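You operate a simulated robot arm through the tools that you are given. There is no shell and no other tool. Be economical: measure what you need, move in short steps, check, and stop when the job is done.

You are at the controls of a simulated robot arm. One attempt, no reset.

JOB
Turn the engine so that the brown plug faces the aisle, and screw it in.
Fine: pull the round white knob, turn the ash deck a quarter turn, push the knob back in, then turn the plug clockwise till its white dot points up.

It is judged by the outcome, as a careful person would: the job done as asked, and still so three seconds after it is handed in. It fails if anything else is knocked over, pushed out of place, dropped, spilled or broken.

ROBOT AND FRAMES
A 7-joint arm with a fingered hand, fixed in place. Base frame: the origin is at the foot of the arm, x ahead of it, y to its left, z up. Units: mm, degrees, N and s.
Its first joint turns from -143.0 to 143.0 degrees. Payload 3 kg.
The TCP is the grasp point between the finger pads, 26 mm short of the fingertips. In the tool frame z runs along the fingers and y along their closing line. The gripper opens to 148 mm. The gripper's body begins 73 mm behind the TCP. The gripper is a hand of 3 fingers: y runs from the thumb to the fingers, the wrist lies at [0, 0, -229] in the tool frame.
Orientation is that of the tool frame in the base frame, as [roll, pitch, yaw] about the fixed x, y, z axes, in that order (R = Rz(yaw) Ry(pitch) Rx(roll)). With the fingers straight down and closing along the base's y, the tool's x points along the base's -x, its y along +y and its z along -z.

CONTROLS
- The arm moves only by the tool arm_command. Its argument "commands" is a list of rows, each a list of 6 numbers: the shift along the tool's x, y, z in mm, then the turn, a rotation vector about the tool's x, y, z in rad. In form: [[x, y, z, rx, ry, rz], ...]. A call has 1 to 10 rows; each row is the pose to reach, as a shift and turn from the pose commanded when the call began, along the tool's axes at that moment. Rows are played at 5 a second. More than 50 mm and 8.6 degrees between two rows, and nothing of the call is played. A pose out of reach is approached as far as the arm can. The call stops where the force on the tool passes 90 N (or 10 N more than at its start, if that is more) or the arm is blocked; 0.2 s more then pass. In this call time passes only in rows, and 0.2 s behind the last. It gives the time, the measured TCP pose, the force on the tool (base axes), the opening and the grip force at its end, in the units of the frame above (readings bear some noise), with the torque about the TCP (base axes, N m) and any sound that the robot's microphone picked up, and new pictures: "show" is both (left out), scene, wrist or none.
- Cameras (640 x 400 px; columns grow to the right, rows downward): "scene" is fixed at [404, -493.4, 1587.8]; the picture's right is [0.73, -0.69, 0.00], its down [-0.49, -0.52, -0.70] and it looks along [0.48, 0.51, -0.72] (base axes); focal length 308 px, centre (320, 200). "wrist" rides on the gripper at [68, -39, -90] in the tool frame; the picture's right is [0.50, 0.87, 0.00], its down [-0.66, 0.38, -0.65] and it looks along [-0.57, 0.33, 0.76] (tool axes); focal length 222 px, centre (320, 200). There is no depth. A picture from a camera that has moved, and an enlarged one, comes with that camera's place and axes in the base frame and with its lens. The place of the scene camera against the robot may be out by one fixed shift of up to 18 mm in any direction.
- slide_trunk(by): slides the trunk up (or, below 0, down) by that many mm; the arm rides with it, the base frame stays. It gives what a move gives, with no picture.
- finger_targets(finger1, finger2, thumb_bend): sets how far each is bent, from 0 (flat) to 1 (curled in); at 0.3 the hand is open as for a grip, at 0.7 the pads meet at the TCP. One left out holds its place. A second passes; each finger stops where it meets its share of the squeeze, and holds until it gets a number again. It is the only way to open and close the hand. It gives what a move gives, with no picture; readings hold the bend of each and the force on the fingers (four entries, about 0 where the hand has none), thumb and palm.
- zoom(camera, box): a new picture of the part [left, top, right, bottom] of that camera's present view, enlarged. The clock stands still meanwhile.
- finish_job(): hands the job in; it is judged then, once.

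Go step by step. Nothing tells you positions but the pictures and the camera data: compare them with the known pose of the tool, close in by small moves and look again before you grip or let go. The budget is 120 turns and 200 pictures, counting those below and the enlarged ones. Unless the task says otherwise, let go and move clear before handing in, and close with one line.

The tools are called after ">>>" as name(argument=value, ...) on one line, values as JSON. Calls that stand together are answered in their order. arm_command: Moves the arm, as the interface text tells. Its arguments: {"type":"object","properties":{"commands":{"type":"array","items":{"type":"array","items":{"type":"number"}}},"show":{"type":"string","enum":["both","scene","wrist","none"]}},"required":["commands"]} The other tools are called the same way: slide_trunk (by) slides the trunk up or down; finger_targets (finger1, finger2, thumb_bend) moves the fingers one by one; zoom (camera, box) takes an enlarged picture of a part of a camera's view; finish_job () hands the job in.

At the start:

```text
clock: 0.0
tool_pos: [735.4, 166.1, 1103.7]
tool_rot: [-180.0, 0.1, 179.9]
ft_force: [0.2, -0.1, 1.0]
ft_torque: [0.01, 0.01, -0.03]
gripper_width: 148.0
grip_force: 0.0
shape: jaw
bend: [0.3, 0.3, 0.3]
finger forces: [0.0, 0.0, 0.1, 0.1, 0.1, 0.0]
trunk travel left (down, up): [-729.0, 161.0]
```

scene: 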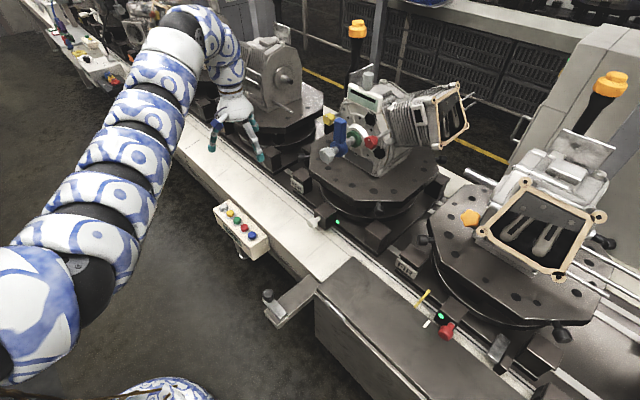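
wrist: 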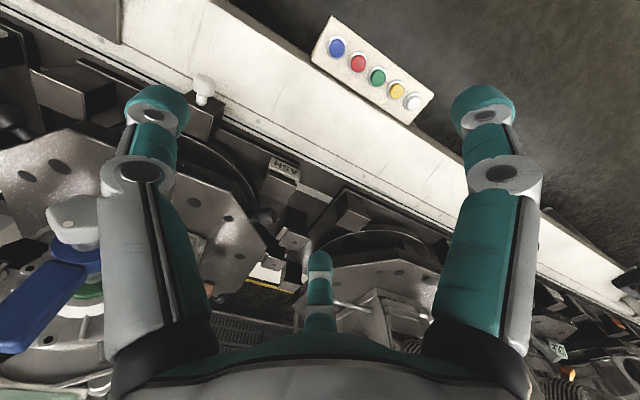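

I see three turntables with engines and deck labels I need to read. I'll zoom to find the ash deck, the round white knob and the brown plug.

>>> zoom(camera="scene", box=[280, 70, 480, 250])

>>> zoom(camera="wrist", box=[0, 60, 320, 330])

>>> zoom(camera="scene", box=[380, 160, 620, 370])

>>> zoom(camera="scene", box=[180, 20, 340, 200])

```text
2.22 times, centred on (380, 160) of scene
camera zoom: at [404.0, -493.4, 1587.8], right [0.73, -0.69, 0.0], down [-0.49, -0.52, -0.7], along [0.48, 0.51, -0.72], focal length 684 px, centre (187, 289)
```

zoom: 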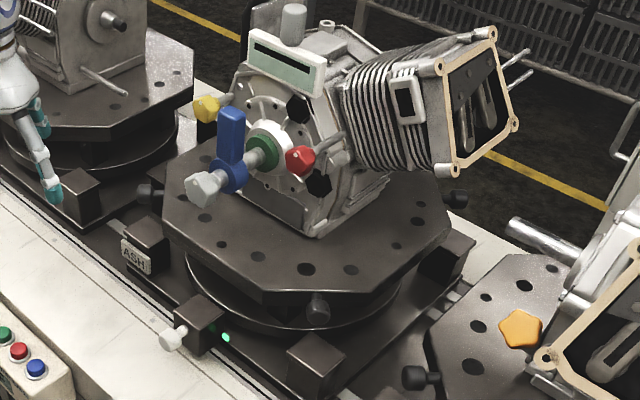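

```text
1.48 times, centred on (160, 195) of wrist
camera zoom: at [667.1, 127.5, 1192.8], right [-0.5, 0.87, 0.0], down [0.66, 0.38, 0.65], along [0.57, 0.33, -0.76], focal length 329 px, centre (557, 207)
```

zoom: 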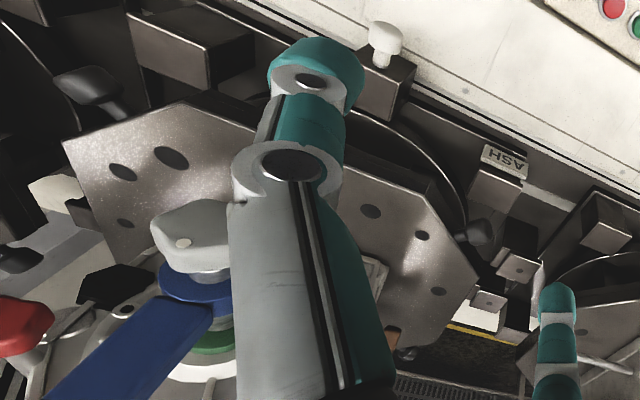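

```text
1.90 times, centred on (500, 265) of scene
camera zoom: at [404.0, -493.4, 1587.8], right [0.73, -0.69, 0.0], down [-0.49, -0.52, -0.7], along [0.48, 0.51, -0.72], focal length 586 px, centre (-23, 76)
```

zoom: 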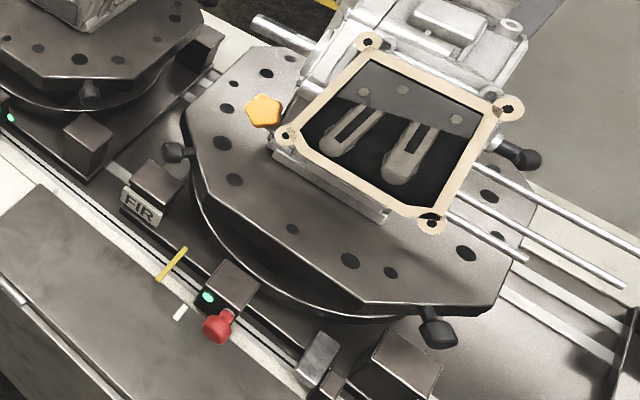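

```text
2.22 times, centred on (260, 110) of scene
camera zoom: at [404.0, -493.4, 1587.8], right [0.73, -0.69, 0.0], down [-0.49, -0.52, -0.7], along [0.48, 0.51, -0.72], focal length 684 px, centre (453, 400)
```

zoom: 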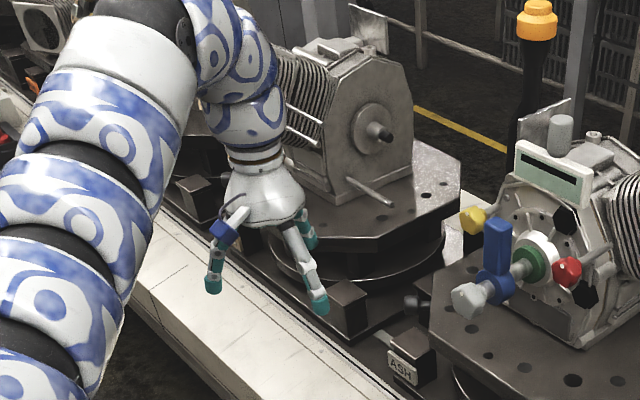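

The middle deck is ASH; its round white knob is at roughly (847, 12, 795) with the deck centre near (1150, 12). A brown item shows faintly on the engine's left (+y) side, so I'll move left and look from there.

>>> arm_command(commands=[[0, 20, -8, 0, 0, 0.14], [0, 40, -16, 0, 0, 0.28], [0, 60, -24, 0, 0, 0.42], [0, 80, -32, 0, 0, 0.56], [0, 100, -40, 0, 0, 0.7], [0, 120, -48, 0, 0, 0.84], [0, 140, -56, 0, 0, 0.98], [0, 160, -64, 0, 0, 1.1]], show="both")

```text
clock: 1.8
tool_pos: [736.4, 327.4, 1167.1]
tool_rot: [-179.9, 0.0, 116.8]
ft_force: [-0.8, 0.1, -0.3]
ft_torque: [-0.02, -0.03, 0.02]
gripper_width: 147.8
grip_force: 0.0
shape: jaw
bend: [0.3, 0.3, 0.3]
finger forces: [0.0, 0.0, 0.0, 0.0, 0.1, 0.0]
trunk travel left (down, up): [-729.0, 161.0]
camera wrist: at [671.0, 369.3, 1256.9], right [0.55, 0.84, 0.0], down [0.63, -0.41, 0.65], along [0.55, -0.36, -0.76], focal length 222 px, centre (320, 200)
```

scene: 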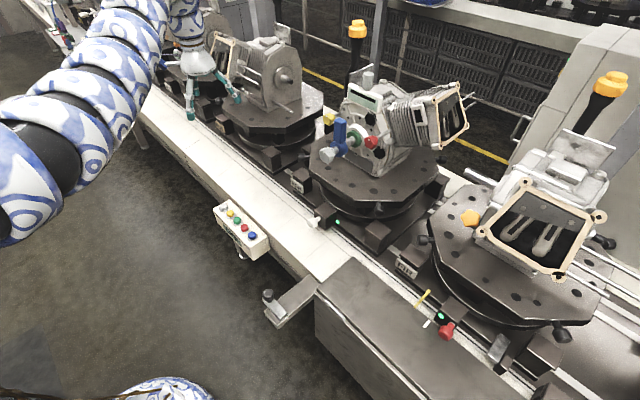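
wrist: 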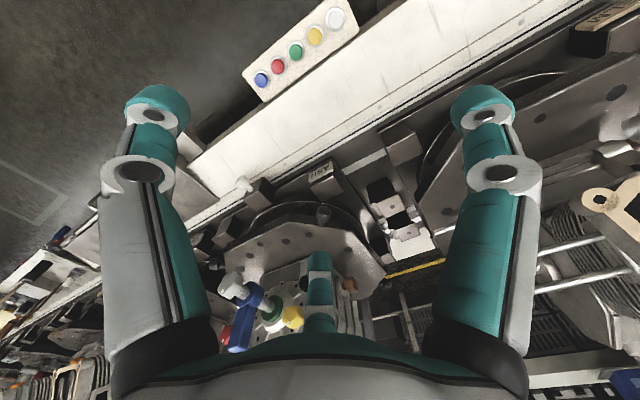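

>>> zoom(camera="wrist", box=[200, 140, 440, 350])

```text
1.90 times, centred on (320, 245) of wrist
camera zoom: at [671.0, 369.3, 1256.9], right [0.55, 0.84, 0.0], down [0.63, -0.41, 0.65], along [0.55, -0.36, -0.76], focal length 423 px, centre (320, 114)
```

zoom: 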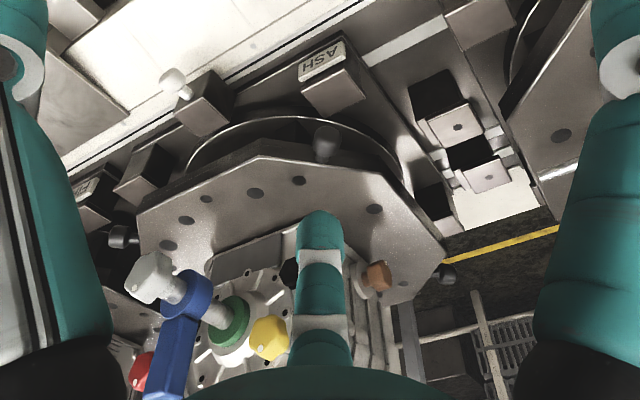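

The brown hex plug is on the +y side, so the deck must turn a quarter anticlockwise seen from above (+y to −x). I make the deck centre about (1134, 12) and its rim handles at radius 247, z≈909. Next I move over the white knob for a close look.

>>> arm_command(commands=[[-31, -9.5, 21, 0, 0, -0.11], [-61, -19, 41, 0, 0, -0.22], [-92, -28, 62, 0, 0, -0.33], [-123, -38, 83, 0, 0, -0.44], [-154, -47, 103, 0, 0, -0.55], [-184, -57, 124, 0, 0, -0.66], [-215, -66, 145, 0, 0, -0.77], [-246, -76, 165, 0, 0, -0.88], [-277, -85, 186, 0, 0, -0.99], [-307.5, -95, 207, 0, 0, -1.101]], show="both")

```text
clock: 4.0
tool_pos: [789.8, 9.9, 959.8]
tool_rot: [180.0, 0.1, -179.9]
ft_force: [-0.4, -0.5, -1.2]
ft_torque: [0.01, 0.03, 0.03]
gripper_width: 147.8
grip_force: 0.0
shape: jaw
bend: [0.3, 0.3, 0.3]
finger forces: [0.0, 0.0, 0.0, 0.0, 0.1, 0.0]
trunk travel left (down, up): [-729.0, 161.0]
camera wrist: at [721.3, -29.3, 1050.1], right [-0.5, 0.87, 0.0], down [0.65, 0.38, 0.65], along [0.57, 0.33, -0.76], focal length 222 px, centre (320, 200)
```

scene: 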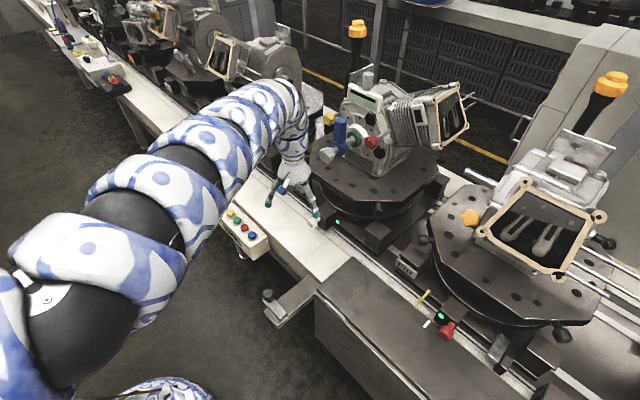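
wrist: 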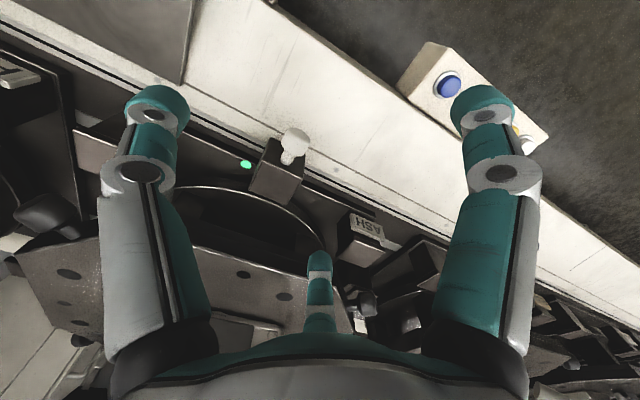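

>>> zoom(camera="wrist", box=[210, 90, 370, 210])

>>> zoom(camera="scene", box=[270, 170, 390, 270])

```text
3.33 times, centred on (290, 150) of wrist
camera zoom: at [721.3, -29.3, 1050.1], right [-0.5, 0.87, 0.0], down [0.65, 0.38, 0.65], along [0.57, 0.33, -0.76], focal length 740 px, centre (420, 367)
```

zoom: 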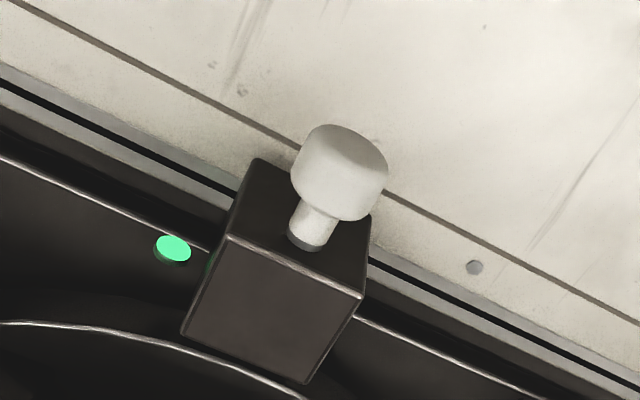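

```text
4.00 times, centred on (330, 220) of scene
camera zoom: at [404.0, -493.4, 1587.8], right [0.73, -0.69, 0.0], down [-0.49, -0.52, -0.7], along [0.48, 0.51, -0.72], focal length 1231 px, centre (280, 120)
```

zoom: 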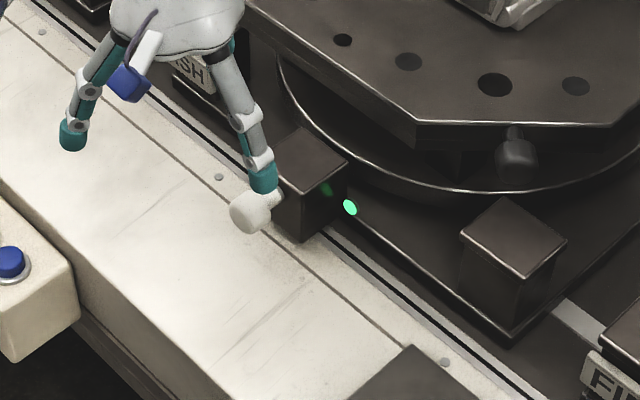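

The knob's axis runs along −x, its head at about (850, 7, 785), with the block face at x≈885 and the rail below at z≈750. I'll tilt the hand 45° forward and come to a pre-grasp spot just short of it.

>>> arm_command(commands=[[-4, -0.5, 23, 0, -0.131, 0], [-8, -1, 46, 0, -0.262, 0], [-12, -1.5, 70, 0, -0.393, 0], [-15, -2, 93, 0, -0.524, 0], [-18, -2.5, 116, 0, -0.655, 0], [-22, -3, 139, 0, -0.785, 0]], show="both")

```text
clock: 5.6
tool_pos: [785.1, -23.0, 799.3]
tool_rot: [176.5, 38.9, 165.5]
ft_force: [-0.2, -0.7, 0.4]
ft_torque: [-0.03, -0.01, 0.0]
gripper_width: 148.2
grip_force: 0.0
shape: jaw
bend: [0.3, 0.3, 0.3]
finger forces: [0.1, 0.0, 0.0, 0.0, 0.0, 0.0]
out of reach, approached as far as the arm can: row 4
trunk travel left (down, up): [-729.0, 161.0]
stopped in row 6: the arm was blocked; the commanded pose is now the measured one
camera wrist: at [669.3, -39.6, 825.1], right [-0.19, 0.94, -0.27], down [0.17, 0.31, 0.94], along [0.97, 0.13, -0.22], focal length 222 px, centre (320, 200)
```

scene: 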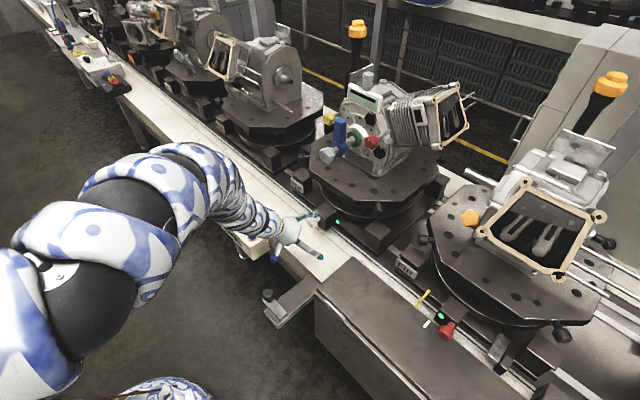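
wrist: 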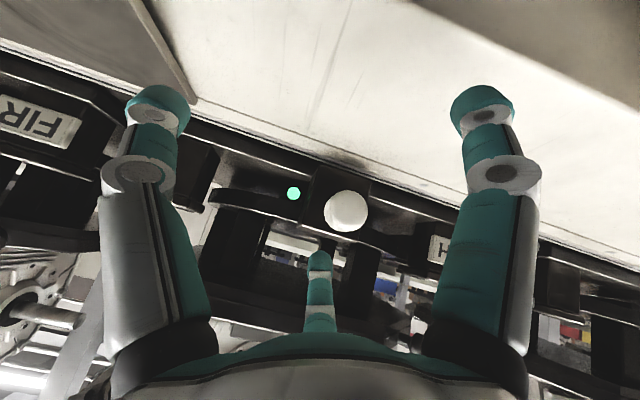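

The wrist went near-straight and was blocked short of the knob; a lower shoulder should help. I'll back up and away, then lower the trunk.

>>> arm_command(commands=[[-19, 3.4, -33], [-37.5, 6.8, -66], [-56, 10, -99], [-75, 13.5, -131], [-94, 17, -164], [-112, 20, -197], [-131, 23.6, -230], [-150, 27, -263]], show="scene")

```text
refused: a row must be a list of 6 entries
```

The rows need six entries; resending with zero turns.

>>> arm_command(commands=[[-19, 3.4, -33, 0, 0, 0], [-37.5, 6.8, -66, 0, 0, 0], [-56, 10, -99, 0, 0, 0], [-75, 13.5, -131, 0, 0, 0], [-94, 17, -164, 0, 0, 0], [-112, 20, -197, 0, 0, 0], [-131, 23.6, -230, 0, 0, 0], [-150, 27, -263, 0, 0, 0]], show="scene")

```text
clock: 7.4
tool_pos: [860.6, 61.3, 986.5]
tool_rot: [176.8, 38.5, 165.6]
ft_force: [-0.4, 0.6, 0.3]
ft_torque: [-0.01, -0.01, 0.0]
gripper_width: 148.1
grip_force: 0.0
shape: jaw
bend: [0.3, 0.3, 0.3]
finger forces: [0.0, 0.0, 0.0, 0.1, 0.1, 0.1]
out of reach, approached as far as the arm can: row 1, 2, 3, 4, 5, 6, 7, 8
trunk travel left (down, up): [-729.0, 161.0]
```

scene: 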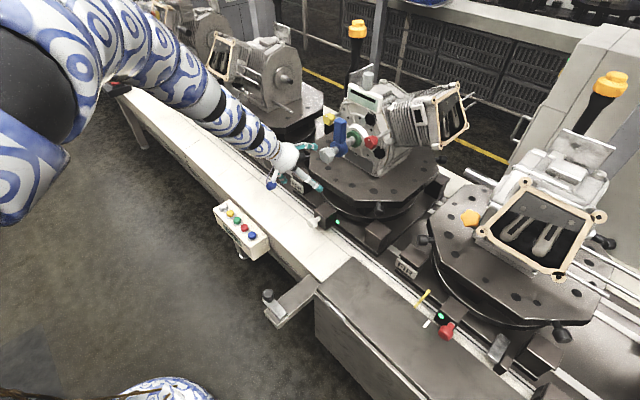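

The arm drifted forward while avoiding its limits. I'll bring the hand back to vertical and away from the deck.

>>> arm_command(commands=[[6, -3, -18.5, -0.005, 0.114, -0.037], [12, -6, -37, -0.009, 0.227, -0.074], [18, -9, -55.5, -0.014, 0.341, -0.111], [24, -12, -74, -0.019, 0.455, -0.149], [30, -15, -92.5, -0.023, 0.568, -0.186], [35.7, -18, -111, -0.028, 0.682, -0.223]], show="scene")

```text
clock: 8.8
tool_pos: [775.8, 55.7, 1045.0]
tool_rot: [180.0, -0.6, 180.0]
ft_force: [-0.9, -0.6, -0.4]
ft_torque: [0.01, 0.02, 0.01]
gripper_width: 148.0
grip_force: 0.1
shape: jaw
bend: [0.3, 0.3, 0.3]
finger forces: [0.1, 0.0, 0.1, 0.0, 0.0, 0.0]
out of reach, approached as far as the arm can: row 1, 2, 3, 4, 5, 6
trunk travel left (down, up): [-729.0, 161.0]
```

scene: 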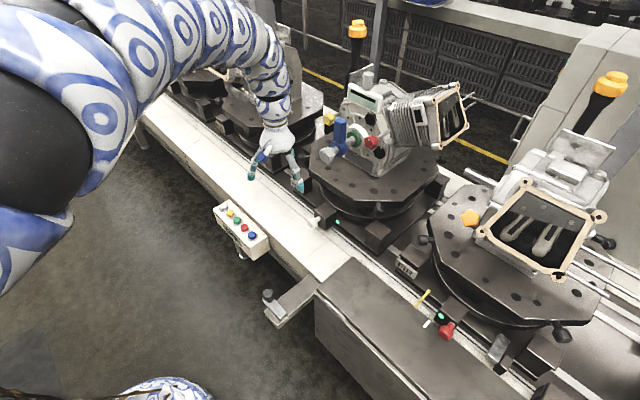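

>>> arm_command(commands=[[10, 25, -15, 0, 0, 0], [20, 50, -30, 0, 0, 0], [30, 80, -45, 0, 0, 0], [40, 110, -60, 0, 0, 0]], show="scene")

```text
clock: 9.8
tool_pos: [741.5, 169.8, 1107.1]
tool_rot: [-179.8, -0.4, -179.9]
ft_force: [-0.6, 1.3, 0.6]
ft_torque: [0.01, -0.04, 0.02]
gripper_width: 148.0
grip_force: 0.1
shape: jaw
bend: [0.3, 0.3, 0.3]
finger forces: [0.0, 0.0, 0.0, 0.0, 0.0, 0.0]
out of reach, approached as far as the arm can: row 1, 2, 3, 4
trunk travel left (down, up): [-729.0, 161.0]
```

scene: 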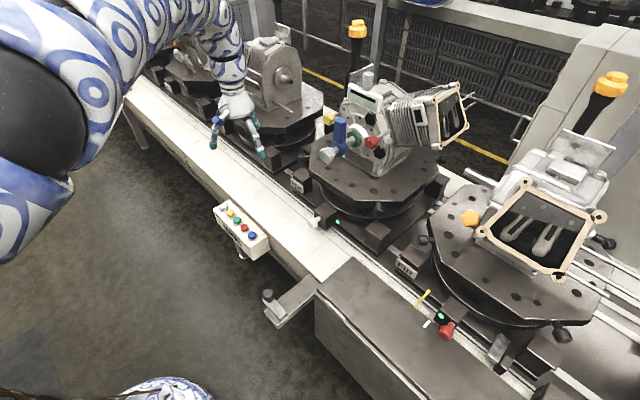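

The arm is hanging close to a joint limit in this elbow configuration. I'll bring the hand up and nearer the base to relax it, then lower the trunk.

>>> arm_command(commands=[[20, 0, -20, 0, 0, 0], [40, 0, -40, 0, 0, 0], [60, 0, -60, 0, 0, 0], [80, 0, -80, 0, 0, 0], [100, 0, -100, 0, 0, 0], [120, 0, -110, 0, 0, 0], [140, 0, -120, 0, 0, 0]], show="scene")

```text
clock: 11.4
tool_pos: [702.6, 233.0, 1233.0]
tool_rot: [-179.8, -0.4, -180.0]
ft_force: [0.0, 0.0, 0.3]
ft_torque: [0.01, 0.03, -0.01]
gripper_width: 148.1
grip_force: 0.1
shape: jaw
bend: [0.3, 0.3, 0.3]
finger forces: [0.0, 0.1, 0.1, 0.1, 0.0, 0.0]
out of reach, approached as far as the arm can: row 1, 2, 3, 4, 5, 6, 7
trunk travel left (down, up): [-729.0, 161.0]
```

scene: 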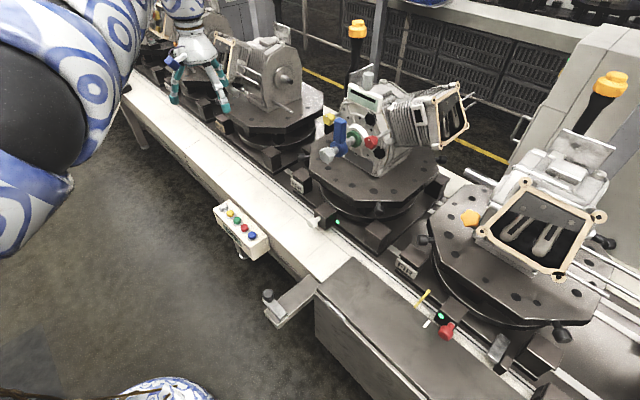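

The elbow has swung up into a poor fold. Lowering the trunk from here keeps the hand clear (over the rail) and should free the arm.

>>> slide_trunk(by=-250)

>>> arm_command(commands=[[0, 0, -5, 0, 0, 0]], show="scene")

```text
clock: 14.0
tool_pos: [703.9, 231.3, 982.5]
tool_rot: [-179.8, -0.4, -179.9]
ft_force: [0.2, -0.6, -0.1]
ft_torque: [-0.01, 0.01, 0.0]
gripper_width: 148.1
grip_force: 0.0
shape: jaw
bend: [0.3, 0.3, 0.3]
finger forces: [0.0, 0.1, 0.1, 0.0, 0.0, 0.0]
trunk travel left (down, up): [-479.0, 411.0]
```

```text
clock: 14.4
tool_pos: [704.5, 234.6, 988.2]
tool_rot: [-179.9, -0.4, 180.0]
ft_force: [0.1, 0.4, -0.4]
ft_torque: [0.03, -0.03, -0.02]
gripper_width: 148.0
grip_force: 0.0
shape: jaw
bend: [0.3, 0.3, 0.3]
finger forces: [0.0, 0.0, 0.0, 0.0, 0.0, 0.0]
trunk travel left (down, up): [-479.0, 411.0]
```

scene: 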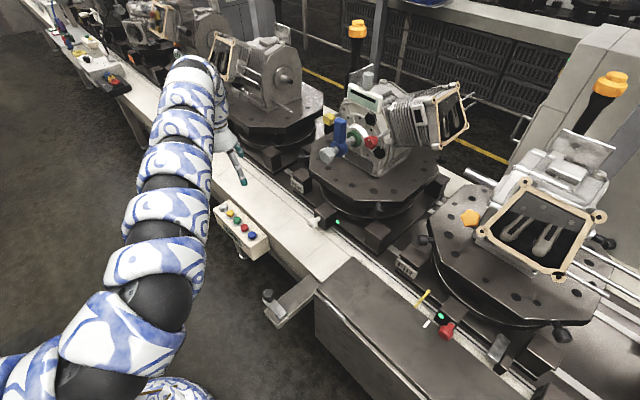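

That freed the arm. Now I approach again with the 45° forward tilt, staying a bit high.

>>> arm_command(commands=[[-9, -29, 3, 0, -0.1, 0], [-18, -57, 7, 0, -0.2, 0], [-27, -86, 10, 0, -0.3, 0], [-36, -114, 14, 0, -0.4, 0], [-45, -143, 20, 0, -0.5, 0], [-54, -171, 30, 0, -0.6, 0], [-63, -200, 45, 0, -0.7, 0], [-75, -227, 70, 0, -0.785, 0]], show="both")

```text
clock: 16.1
tool_pos: [960.8, 122.8, 920.4]
tool_rot: [-179.4, 43.7, -177.6]
ft_force: [-15.7, 14.6, 47.4]
ft_torque: [-5.53, -0.05, -1.73]
gripper_width: 148.0
grip_force: 0.1
shape: jaw
bend: [0.3, 0.3, 0.02]
finger forces: [0.0, 0.1, 0.0, 0.1, 47.3, 0.0]
out of reach, approached as far as the arm can: row 1, 2, 3, 4, 5, 6, 7, 8
trunk travel left (down, up): [-479.0, 411.0]
stopped in row 8: the force on the tool passed its limit (the readings are from after the stop); the commanded pose is now the measured one
camera wrist: at [850.9, 79.1, 938.5], right [-0.39, 0.85, -0.35], down [0.01, 0.39, 0.92], along [0.92, 0.36, -0.16], focal length 222 px, centre (320, 200)
```

scene: 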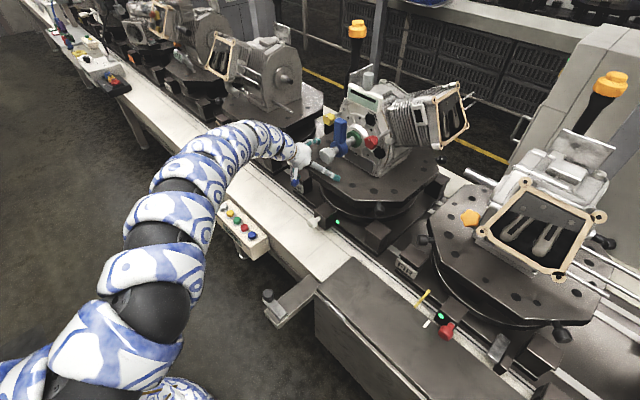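
wrist: 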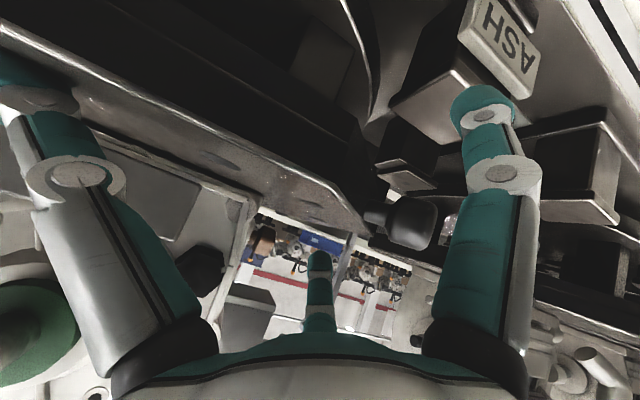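

The hand overshot forward and its thumb touched the deck (nothing seems displaced). I'll back straight out along the fingers in small steps.

>>> arm_command(commands=[[0, 0, -15, 0, 0, 0], [0, 0, -30, 0, 0, 0], [0, 0, -45, 0, 0, 0], [0, 0, -60, 0, 0, 0]], show="scene")

```text
clock: 17.1
tool_pos: [962.7, 134.3, 945.2]
tool_rot: [-179.7, 42.9, -178.3]
ft_force: [0.0, 0.3, -0.2]
ft_torque: [-0.02, 0.01, -0.02]
gripper_width: 148.3
grip_force: 0.0
shape: jaw
bend: [0.3, 0.3, 0.3]
finger forces: [0.1, 0.0, 0.1, 0.1, 0.1, 0.1]
out of reach, approached as far as the arm can: row 1, 2, 3, 4
trunk travel left (down, up): [-479.0, 411.0]
```

scene: 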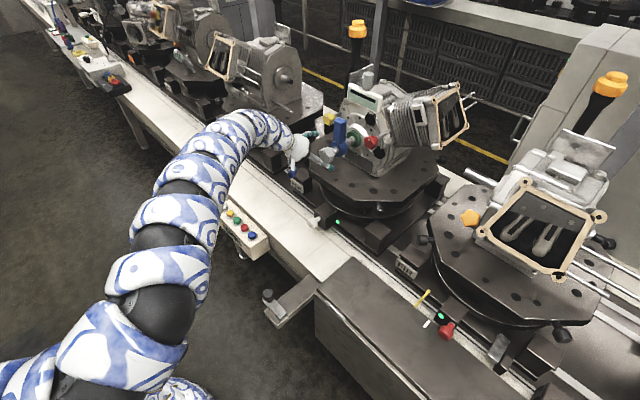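

The wrist bend limit seems to force the arm outward; the hand needs to sit higher relative to the shoulder. I'll raise it back and left, returning to vertical, then lower the trunk further.

>>> arm_command(commands=[[-4, 14, -30, 0, 0.094, 0], [-8, 28, -60, 0, 0.188, 0], [-13, 41, -90, 0, 0.28, 0], [-17, 55, -120, 0, 0.375, 0], [-21, 69, -151, 0, 0.47, 0], [-25, 83, -181, 0, 0.56, 0], [-30, 96, -211, 0, 0.66, 0], [-34, 110, -241, 0, 0.75, 0]], show="scene")

```text
clock: 18.9
tool_pos: [797.9, 235.8, 1128.1]
tool_rot: [-179.6, 0.0, -178.3]
ft_force: [-0.7, 0.4, 0.6]
ft_torque: [-0.09, -0.06, 0.04]
gripper_width: 147.9
grip_force: 0.1
shape: jaw
bend: [0.3, 0.3, 0.3]
finger forces: [0.0, 0.1, 0.1, 0.0, 0.1, 0.1]
out of reach, approached as far as the arm can: row 8
trunk travel left (down, up): [-479.0, 411.0]
```

scene: 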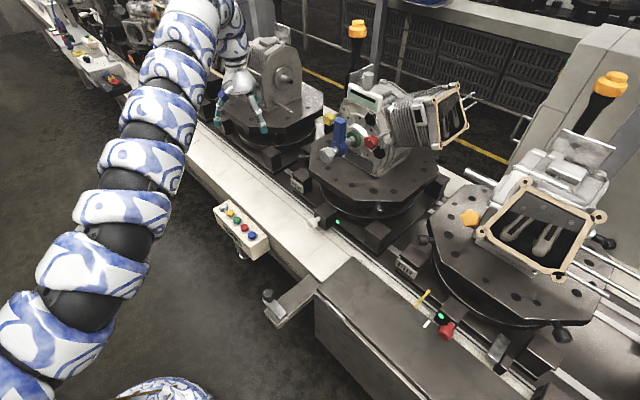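

>>> arm_command(commands=[[15, -20, 10, 0, 0, 0], [30, -40, 25, 0, 0, 0], [45, -60, 40, 0, 0, 0], [60, -80, 60, 0, 0, 0]], show="scene")

```text
clock: 19.9
tool_pos: [742.8, 150.8, 1064.9]
tool_rot: [-179.7, 0.0, -178.6]
ft_force: [-0.4, -0.3, -0.7]
ft_torque: [-0.02, 0.02, -0.02]
gripper_width: 148.1
grip_force: 0.0
shape: jaw
bend: [0.3, 0.3, 0.3]
finger forces: [0.0, 0.1, 0.0, 0.1, 0.1, 0.0]
trunk travel left (down, up): [-479.0, 411.0]
```

scene: 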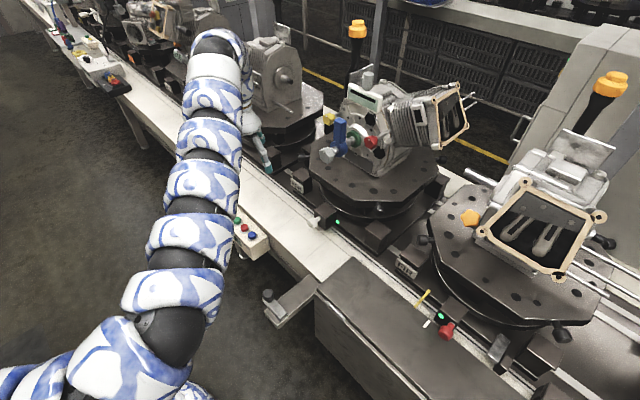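

Fully within reach now. I'll tilt forward gradually at this height and see how the arm follows.

>>> arm_command(commands=[[-10, -15, 0, 0, -0.12, 0], [-20, -30, 0, 0, -0.24, 0], [-30, -45, 0, 0, -0.36, 0], [-40, -60, 0, 0, -0.48, 0]], show="scene")

```text
clock: 20.9
tool_pos: [788.5, 166.1, 1096.6]
tool_rot: [178.4, 13.7, -171.3]
ft_force: [-0.6, 0.6, -0.4]
ft_torque: [-0.05, -0.02, 0.05]
gripper_width: 147.8
grip_force: 0.1
shape: jaw
bend: [0.3, 0.3, 0.3]
finger forces: [0.0, 0.0, 0.0, 0.0, 0.0, 0.0]
out of reach, approached as far as the arm can: row 1, 2, 3, 4
trunk travel left (down, up): [-479.0, 411.0]
```

scene: 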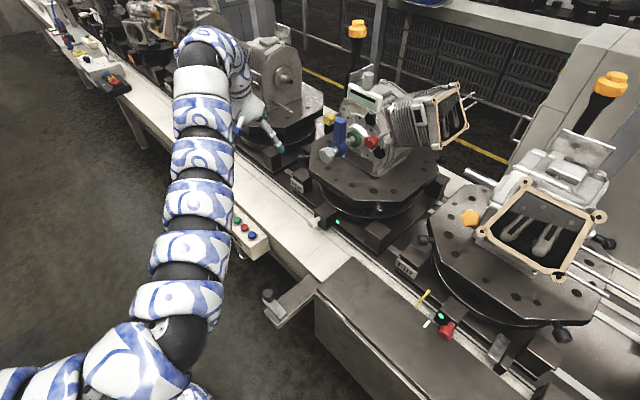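

Tilting in this direction drives a joint to its limit here, while vertical poses have been fine. I'll go back to vertical and step toward the knob to test a straight-down grip instead.

>>> arm_command(commands=[[8, 0, 0, 0, 0.08, 0.04], [16, 0, 0, 0, 0.16, 0.09], [24, 0, 10, 0.02, 0.24, 0.15]], show="none")

```text
clock: 21.7
tool_pos: [769.1, 158.8, 1081.2]
tool_rot: [178.5, -0.6, -179.6]
ft_force: [0.1, -0.4, -0.8]
ft_torque: [0.04, 0.0, 0.0]
gripper_width: 147.6
grip_force: 0.0
shape: jaw
bend: [0.3, 0.3, 0.3]
finger forces: [0.1, 0.0, 0.0, 0.0, 0.0, 0.1]
trunk travel left (down, up): [-479.0, 411.0]
```

>>> arm_command(commands=[[0, -25, 20, -0.01, 0, 0], [0, -50, 40, -0.02, 0, 0], [0, -75, 60, -0.02, 0, 0], [0, -100, 80, -0.02, 0, 0], [0, -125, 100, -0.02, 0, 0], [0, -150, 120, -0.02, 0, 0]], show="scene")

```text
clock: 23.1
tool_pos: [769.9, 94.5, 1026.5]
tool_rot: [177.4, -0.6, -179.8]
ft_force: [-0.5, -0.2, 0.3]
ft_torque: [-0.01, -0.03, 0.01]
gripper_width: 148.0
grip_force: 0.0
shape: jaw
bend: [0.3, 0.3, 0.3]
finger forces: [0.0, 0.0, 0.0, 0.0, 0.0, 0.0]
out of reach, approached as far as the arm can: row 3, 4, 5, 6
trunk travel left (down, up): [-479.0, 411.0]
```

scene: 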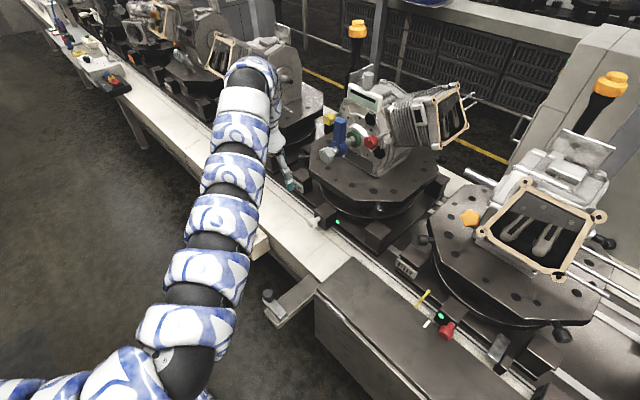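

I'm limited here with the hand high relative to the shoulder. I'll raise the trunk partway and return to the start-like arm shape, which worked well for vertical moves.

>>> slide_trunk(by=150)

>>> arm_command(commands=[[5, 12, 25, -0.01, 0, 0], [10, 24, 50, -0.02, 0, 0], [15, 36, 75, -0.03, 0, 0], [20, 48, 100, -0.04, 0, 0], [27, 60, 135, -0.04, 0, 0], [35, 72, 170, -0.04, 0, 0]], show="scene")

```text
clock: 24.9
tool_pos: [770.6, 94.0, 1176.4]
tool_rot: [177.5, -0.6, -179.8]
ft_force: [-0.5, 0.9, 0.6]
ft_torque: [0.01, 0.03, 0.0]
gripper_width: 148.2
grip_force: 0.1
shape: jaw
bend: [0.3, 0.3, 0.3]
finger forces: [0.0, 0.1, 0.0, 0.0, 0.0, 0.0]
trunk travel left (down, up): [-629.0, 261.0]
```

```text
clock: 26.4
tool_pos: [776.0, 159.4, 1072.2]
tool_rot: [177.6, 6.9, -179.9]
ft_force: [-0.1, 0.3, 0.2]
ft_torque: [0.02, 0.03, 0.05]
gripper_width: 148.3
grip_force: 0.0
shape: jaw
bend: [0.3, 0.3, 0.3]
finger forces: [0.1, 0.0, 0.0, 0.1, 0.1, 0.1]
out of reach, approached as far as the arm can: row 1, 2, 3, 4, 5, 6
trunk travel left (down, up): [-629.0, 261.0]
stopped in row 6: the arm was blocked; the commanded pose is now the measured one
```

scene: 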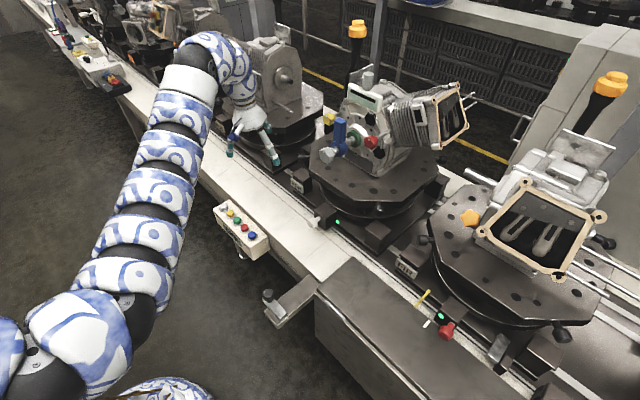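

Still held by some joint limit. I'll test whether turning the hand about its own axis releases it.

>>> arm_command(commands=[[0, 0, 0, 0, 0, 0.12], [0, 0, 0, 0, 0, 0.24], [0, 0, 0, 0, 0, 0.36]], show="none")

>>> arm_command(commands=[[10, 20, 10, 0, 0, 0], [20, 30, 40, 0, 0, 0], [30, 30, 70, 0, 0, 0]], show="scene")

```text
clock: 27.2
tool_pos: [775.2, 159.3, 1072.2]
tool_rot: [175.3, 5.6, 159.4]
ft_force: [-0.5, -0.4, 0.0]
ft_torque: [0.02, 0.02, -0.03]
gripper_width: 148.1
grip_force: 0.1
shape: jaw
bend: [0.3, 0.3, 0.3]
finger forces: [0.0, 0.1, 0.0, 0.1, 0.1, 0.1]
trunk travel left (down, up): [-629.0, 261.0]
```

```text
clock: 28.1
tool_pos: [766.7, 202.2, 1001.8]
tool_rot: [175.3, 5.5, 159.6]
ft_force: [0.0, 0.4, 0.7]
ft_torque: [-0.05, -0.03, -0.01]
gripper_width: 148.1
grip_force: 0.1
shape: jaw
bend: [0.3, 0.3, 0.3]
finger forces: [0.1, 0.0, 0.0, 0.0, 0.0, 0.0]
trunk travel left (down, up): [-629.0, 261.0]
```

scene: 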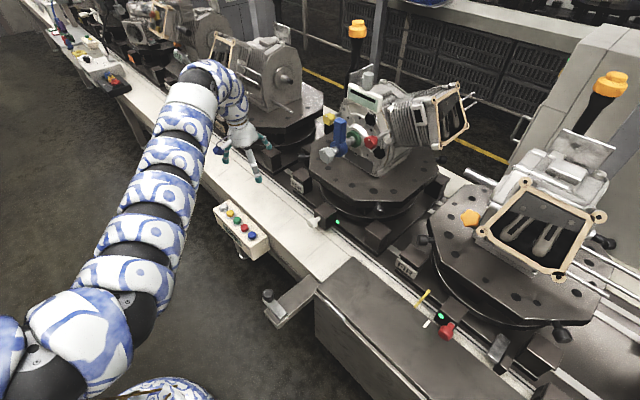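

Turning the hand about its axis freed the arm, so the limit is the last joint. I'll turn the hand the long way to the opposite yaw (≈0), which leaves roll margin and puts the camera above the hand.

>>> arm_command(commands=[[3, 0, -5, 0, 0, 0.14], [6, 0, -10, 0, 0, 0.28], [9, 0, -15, 0, 0, 0.42], [12, 0, -20, 0, 0, 0.56], [15, 0, -25, 0, 0, 0.7], [18, 0, -30, 0, 0, 0.84], [21, 0, -35, 0, 0, 0.98], [24, 0, -40, 0, 0, 1.12], [27, 0, -45, 0, 0, 1.26], [30, 0, -50, 0, 0, 1.4]], show="none")

>>> arm_command(commands=[[0, 0, 0, 0, 0, 0.14], [0, 0, 0, 0, 0, 0.28], [0, 0, 0, 0, 0, 0.42], [0, 0, 0, 0, 0, 0.56], [0, 0, 0, 0, 0, 0.7], [0, 0, 0, 0, 0, 0.84], [0, 0, 0, 0, 0, 0.98], [0, 0, 0, 0, 0, 1.12], [0, 0, 0, 0, 0, 1.26], [0, 0, 0, 0, 0, 1.38]], show="scene")

```text
clock: 30.2
tool_pos: [735.7, 211.4, 1046.2]
tool_rot: [173.7, -3.5, 79.6]
ft_force: [-0.7, 0.8, -0.4]
ft_torque: [-0.01, 0.01, -0.04]
gripper_width: 148.0
grip_force: 0.1
shape: jaw
bend: [0.3, 0.3, 0.3]
finger forces: [0.0, 0.1, 0.0, 0.1, 0.0, 0.0]
out of reach, approached as far as the arm can: row 10
trunk travel left (down, up): [-629.0, 261.0]
```

```text
clock: 32.5
tool_pos: [735.5, 211.8, 1047.3]
tool_rot: [-177.7, -6.8, 0.3]
ft_force: [0.3, -0.2, -0.2]
ft_torque: [-0.02, -0.01, 0.0]
gripper_width: 147.8
grip_force: 0.1
shape: jaw
bend: [0.3, 0.3, 0.3]
finger forces: [0.0, 0.0, 0.0, 0.0, 0.0, 0.1]
trunk travel left (down, up): [-629.0, 261.0]
```

scene: 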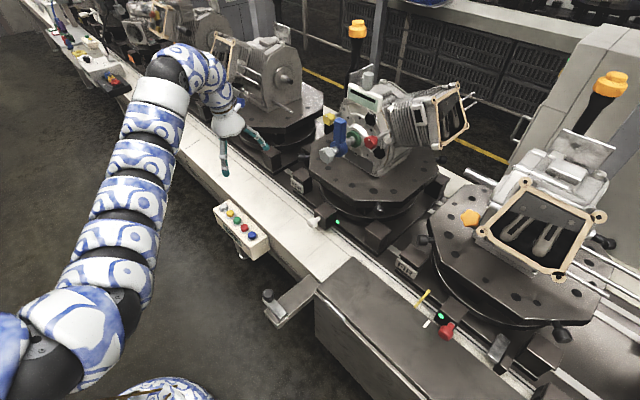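

It worked cleanly. Now I try the forward tilt again, moving toward the knob from above.

>>> arm_command(commands=[[7, 18, 15, 0, 0.11, 0], [15, 37, 31, 0, 0.22, 0], [22, 55, 46, 0, 0.33, 0], [29, 73, 62, 0, 0.44, 0], [37, 92, 77, 0, 0.55, 0], [44, 110, 93, 0, 0.66, 0]], show="both")

```text
clock: 33.9
tool_pos: [791.9, 104.7, 955.1]
tool_rot: [-176.7, -44.8, -1.7]
ft_force: [-0.2, 0.3, -0.2]
ft_torque: [0.0, 0.04, 0.01]
gripper_width: 147.9
grip_force: 0.0
shape: jaw
bend: [0.3, 0.3, 0.3]
finger forces: [0.0, 0.1, 0.0, 0.0, 0.0, 0.1]
trunk travel left (down, up): [-629.0, 261.0]
camera wrist: at [774.6, 138.2, 1068.3], right [0.36, -0.88, 0.32], down [-0.92, -0.39, -0.01], along [0.14, -0.29, -0.95], focal length 222 px, centre (320, 200)
```

scene: 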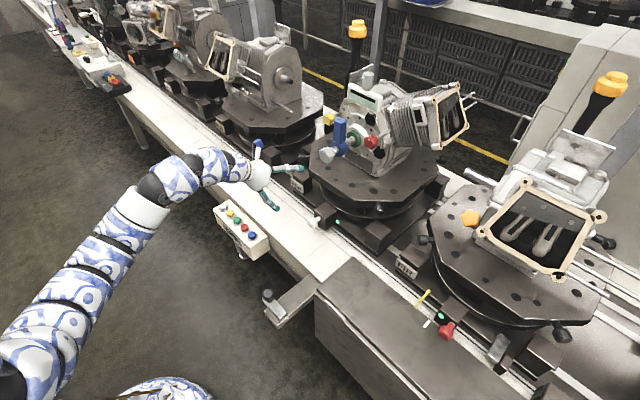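
wrist: 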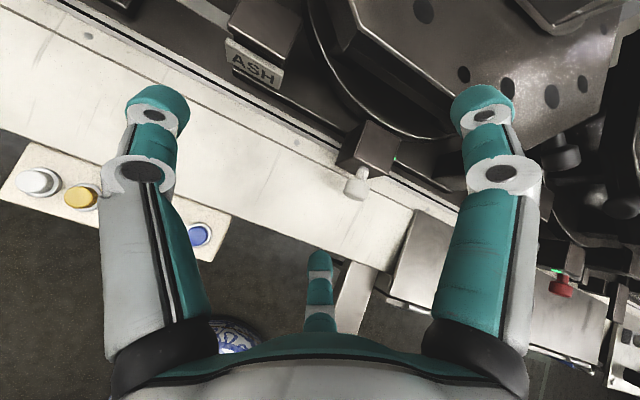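

Tilt 45° reached with no problem. Moving to the pre-grasp point just above and short of the knob.

>>> arm_command(commands=[[-20, 26, 26, -0.01, 0, -0.005], [-39, 52, 53, -0.02, 0, -0.01], [-59, 78, 79, -0.03, 0, -0.016], [-78, 103.6, 105.4, -0.037, 0, -0.021]], show="both")

```text
clock: 34.9
tool_pos: [810.6, 5.7, 820.8]
tool_rot: [179.9, -44.6, 0.0]
ft_force: [0.4, 0.1, 0.4]
ft_torque: [0.0, 0.0, -0.03]
gripper_width: 148.1
grip_force: 0.0
shape: jaw
bend: [0.3, 0.3, 0.3]
finger forces: [0.0, 0.0, 0.1, 0.1, 0.1, 0.1]
trunk travel left (down, up): [-629.0, 261.0]
camera wrist: at [794.6, 44.8, 931.4], right [0.36, -0.87, 0.35], down [-0.93, -0.38, 0.01], along [0.13, -0.33, -0.94], focal length 222 px, centre (320, 200)
```

scene: 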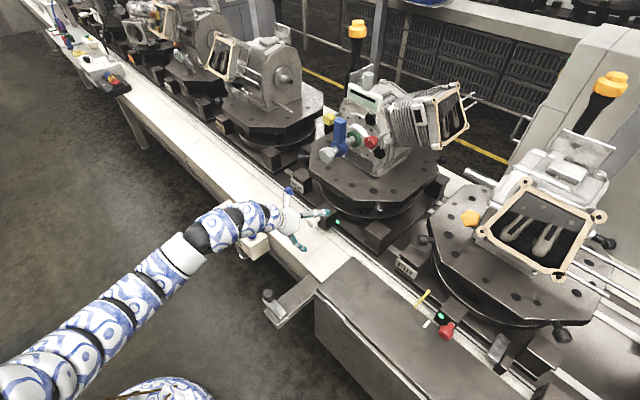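
wrist: 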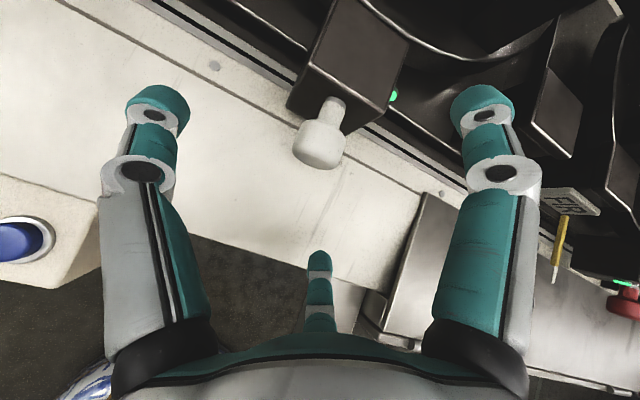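

The knob refines to about (849, 9, 785). Moving in to straddle its head, then closing.

>>> arm_command(commands=[[0, -1.5, 17, 0, 0, 0], [0, -3, 34, 0, 0, 0], [1, -3, 51, 0, 0, 0]], show="wrist")

```text
clock: 35.6
tool_pos: [848.8, 10.0, 784.6]
tool_rot: [179.9, -44.7, 0.0]
ft_force: [0.5, 0.1, 0.0]
ft_torque: [0.03, 0.01, 0.0]
gripper_width: 148.0
grip_force: 0.0
shape: jaw
bend: [0.3, 0.3, 0.3]
finger forces: [0.1, 0.0, 0.0, 0.0, 0.1, 0.0]
trunk travel left (down, up): [-629.0, 261.0]
camera wrist: at [832.6, 49.2, 895.7], right [0.36, -0.87, 0.35], down [-0.93, -0.38, 0.0], along [0.13, -0.33, -0.94], focal length 222 px, centre (320, 200)
```

wrist: 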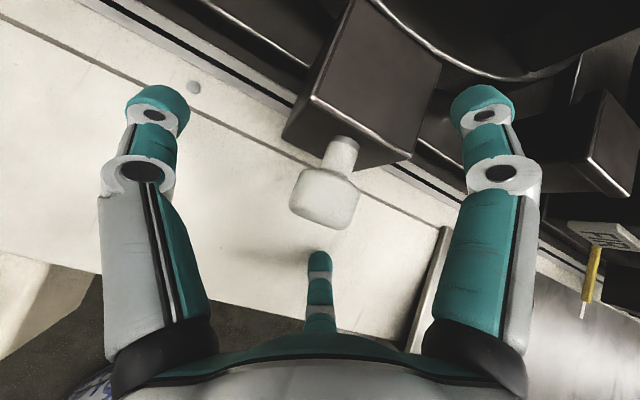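

>>> finger_targets(finger1=0.7, finger2=0.7, thumb_bend=0.7)

>>> zoom(camera="wrist", box=[200, 80, 440, 300])

```text
clock: 36.6
tool_pos: [847.6, 9.4, 786.1]
tool_rot: [179.9, -44.8, 0.0]
ft_force: [6.6, -3.0, 9.8]
ft_torque: [-0.15, -0.48, -0.27]
gripper_width: 62.0
grip_force: 8.3
shape: fingers
bend: [0.38, 0.68, 0.67]
finger forces: [10.9, 1.3, 0.0, 0.0, 4.5, 0.0]
trunk travel left (down, up): [-629.0, 261.0]
```

```text
1.82 times, centred on (320, 190) of wrist
camera zoom: at [832.8, 48.9, 896.5], right [0.35, -0.87, 0.35], down [-0.93, -0.38, 0.0], along [0.13, -0.33, -0.94], focal length 404 px, centre (320, 218)
```

zoom: 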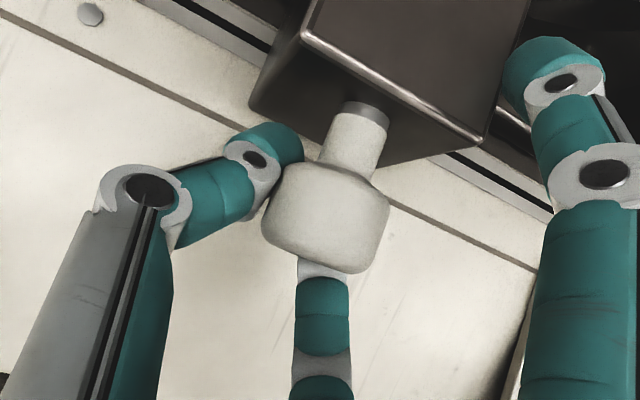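

Finger 1 met the block, while the thumb hooks behind the head and finger 2 is beneath. I'll open finger 1, back off about 8 mm and close again.

>>> finger_targets(finger1=0.2, finger2=0.5, thumb_bend=0.5)

>>> arm_command(commands=[[-10, 0, -4, 0, 0, 0]], show="none")

>>> finger_targets(finger1=0.7, finger2=0.7, thumb_bend=0.7)

>>> zoom(camera="wrist", box=[200, 80, 440, 300])

```text
clock: 37.6
tool_pos: [849.0, 10.7, 784.8]
tool_rot: [180.0, -44.7, 0.0]
ft_force: [-0.9, -0.6, 0.3]
ft_torque: [0.04, 0.01, 0.03]
gripper_width: 107.3
grip_force: 0.0
shape: fingers
bend: [0.2, 0.5, 0.5]
finger forces: [0.1, 0.0, 0.0, 0.0, 0.0, 0.0]
trunk travel left (down, up): [-629.0, 261.0]
```

```text
clock: 38.0
tool_pos: [838.6, 11.2, 781.6]
tool_rot: [179.9, -44.7, 0.1]
ft_force: [0.7, 0.9, 0.4]
ft_torque: [0.0, 0.0, 0.01]
gripper_width: 107.3
grip_force: 0.0
shape: fingers
bend: [0.2, 0.5, 0.5]
finger forces: [0.0, 0.1, 0.0, 0.0, 0.1, 0.0]
trunk travel left (down, up): [-629.0, 261.0]
```

```text
clock: 39.0
tool_pos: [839.8, 9.8, 781.9]
tool_rot: [-180.0, -44.8, 0.1]
ft_force: [4.5, -6.2, 4.1]
ft_torque: [0.07, -0.15, -0.31]
gripper_width: 53.3
grip_force: 7.9
shape: fingers
bend: [0.43, 0.7, 0.68]
finger forces: [11.1, 0.1, 0.0, 0.1, 4.7, 0.0]
trunk travel left (down, up): [-629.0, 261.0]
```

```text
1.82 times, centred on (320, 190) of wrist
camera zoom: at [823.4, 48.4, 893.2], right [0.35, -0.87, 0.35], down [-0.93, -0.38, 0.0], along [0.13, -0.33, -0.94], focal length 404 px, centre (320, 218)
```

zoom: 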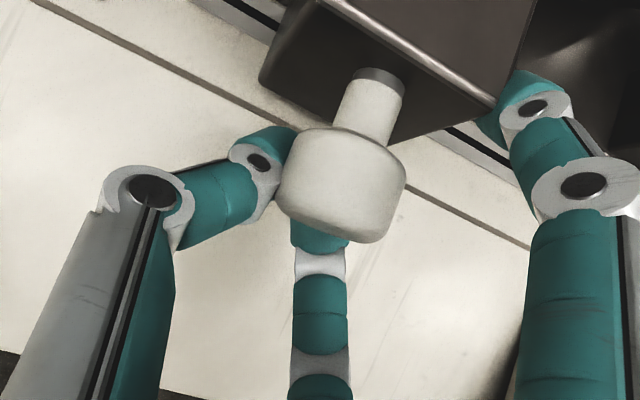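

Finger 1's approach direction runs into the block. I'll open, back off, roll the hand 30° about its own axis so two fingers come from the sides and one from below, and return.

>>> finger_targets(finger1=0.3, finger2=0.3, thumb_bend=0.3)

>>> arm_command(commands=[[0, 0, -25, 0, 0, 0], [0, 0, -50, 0, 0, 0], [0, 0, -50, 0, 0, 0.13], [0, 0, -50, 0, 0, 0.26], [0, 0, -50, 0, 0, 0.39], [0, 0, -50, 0, 0, 0.524]], show="none")

>>> finger_targets(finger1=0.45, finger2=0.45, thumb_bend=0.45)

>>> zoom(camera="wrist", box=[0, 0, 640, 400])

```text
clock: 40.0
tool_pos: [838.6, 10.7, 783.0]
tool_rot: [-180.0, -44.6, 0.0]
ft_force: [-0.7, 0.0, 4.7]
ft_torque: [-0.05, 0.2, -0.07]
gripper_width: 126.5
grip_force: 1.8
shape: fingers
bend: [0.3, 0.31, 0.3]
finger forces: [0.0, 4.3, 0.1, 0.1, 0.1, 0.0]
trunk travel left (down, up): [-629.0, 261.0]
```

```text
clock: 41.5
tool_pos: [802.6, 10.8, 816.5]
tool_rot: [-153.7, -37.5, -39.2]
ft_force: [0.3, 0.5, 0.5]
ft_torque: [0.02, 0.0, -0.01]
gripper_width: 126.6
grip_force: 0.1
shape: fingers
bend: [0.3, 0.3, 0.3]
finger forces: [0.1, 0.0, 0.1, 0.0, 0.0, 0.0]
trunk travel left (down, up): [-629.0, 261.0]
```

```text
clock: 42.5
tool_pos: [801.9, 10.0, 817.6]
tool_rot: [-153.7, -37.5, -39.0]
ft_force: [0.0, -0.1, -0.4]
ft_torque: [-0.02, 0.0, -0.01]
gripper_width: 79.5
grip_force: 0.0
shape: fingers
bend: [0.45, 0.45, 0.45]
finger forces: [0.0, 0.0, 0.1, 0.1, 0.1, 0.0]
trunk travel left (down, up): [-629.0, 261.0]
```

```text
1.00 times, centred on (320, 200) of wrist
camera zoom: at [794.3, 9.8, 935.8], right [0.0, -1.0, 0.0], down [-1.0, 0.0, -0.07], along [0.07, 0.0, -1.0], focal length 222 px, centre (320, 200)
```

zoom: 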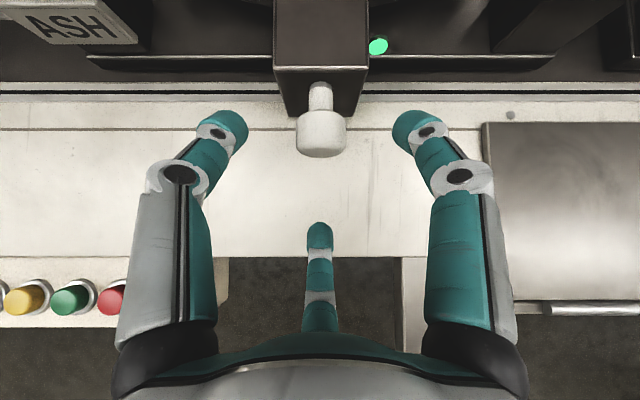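

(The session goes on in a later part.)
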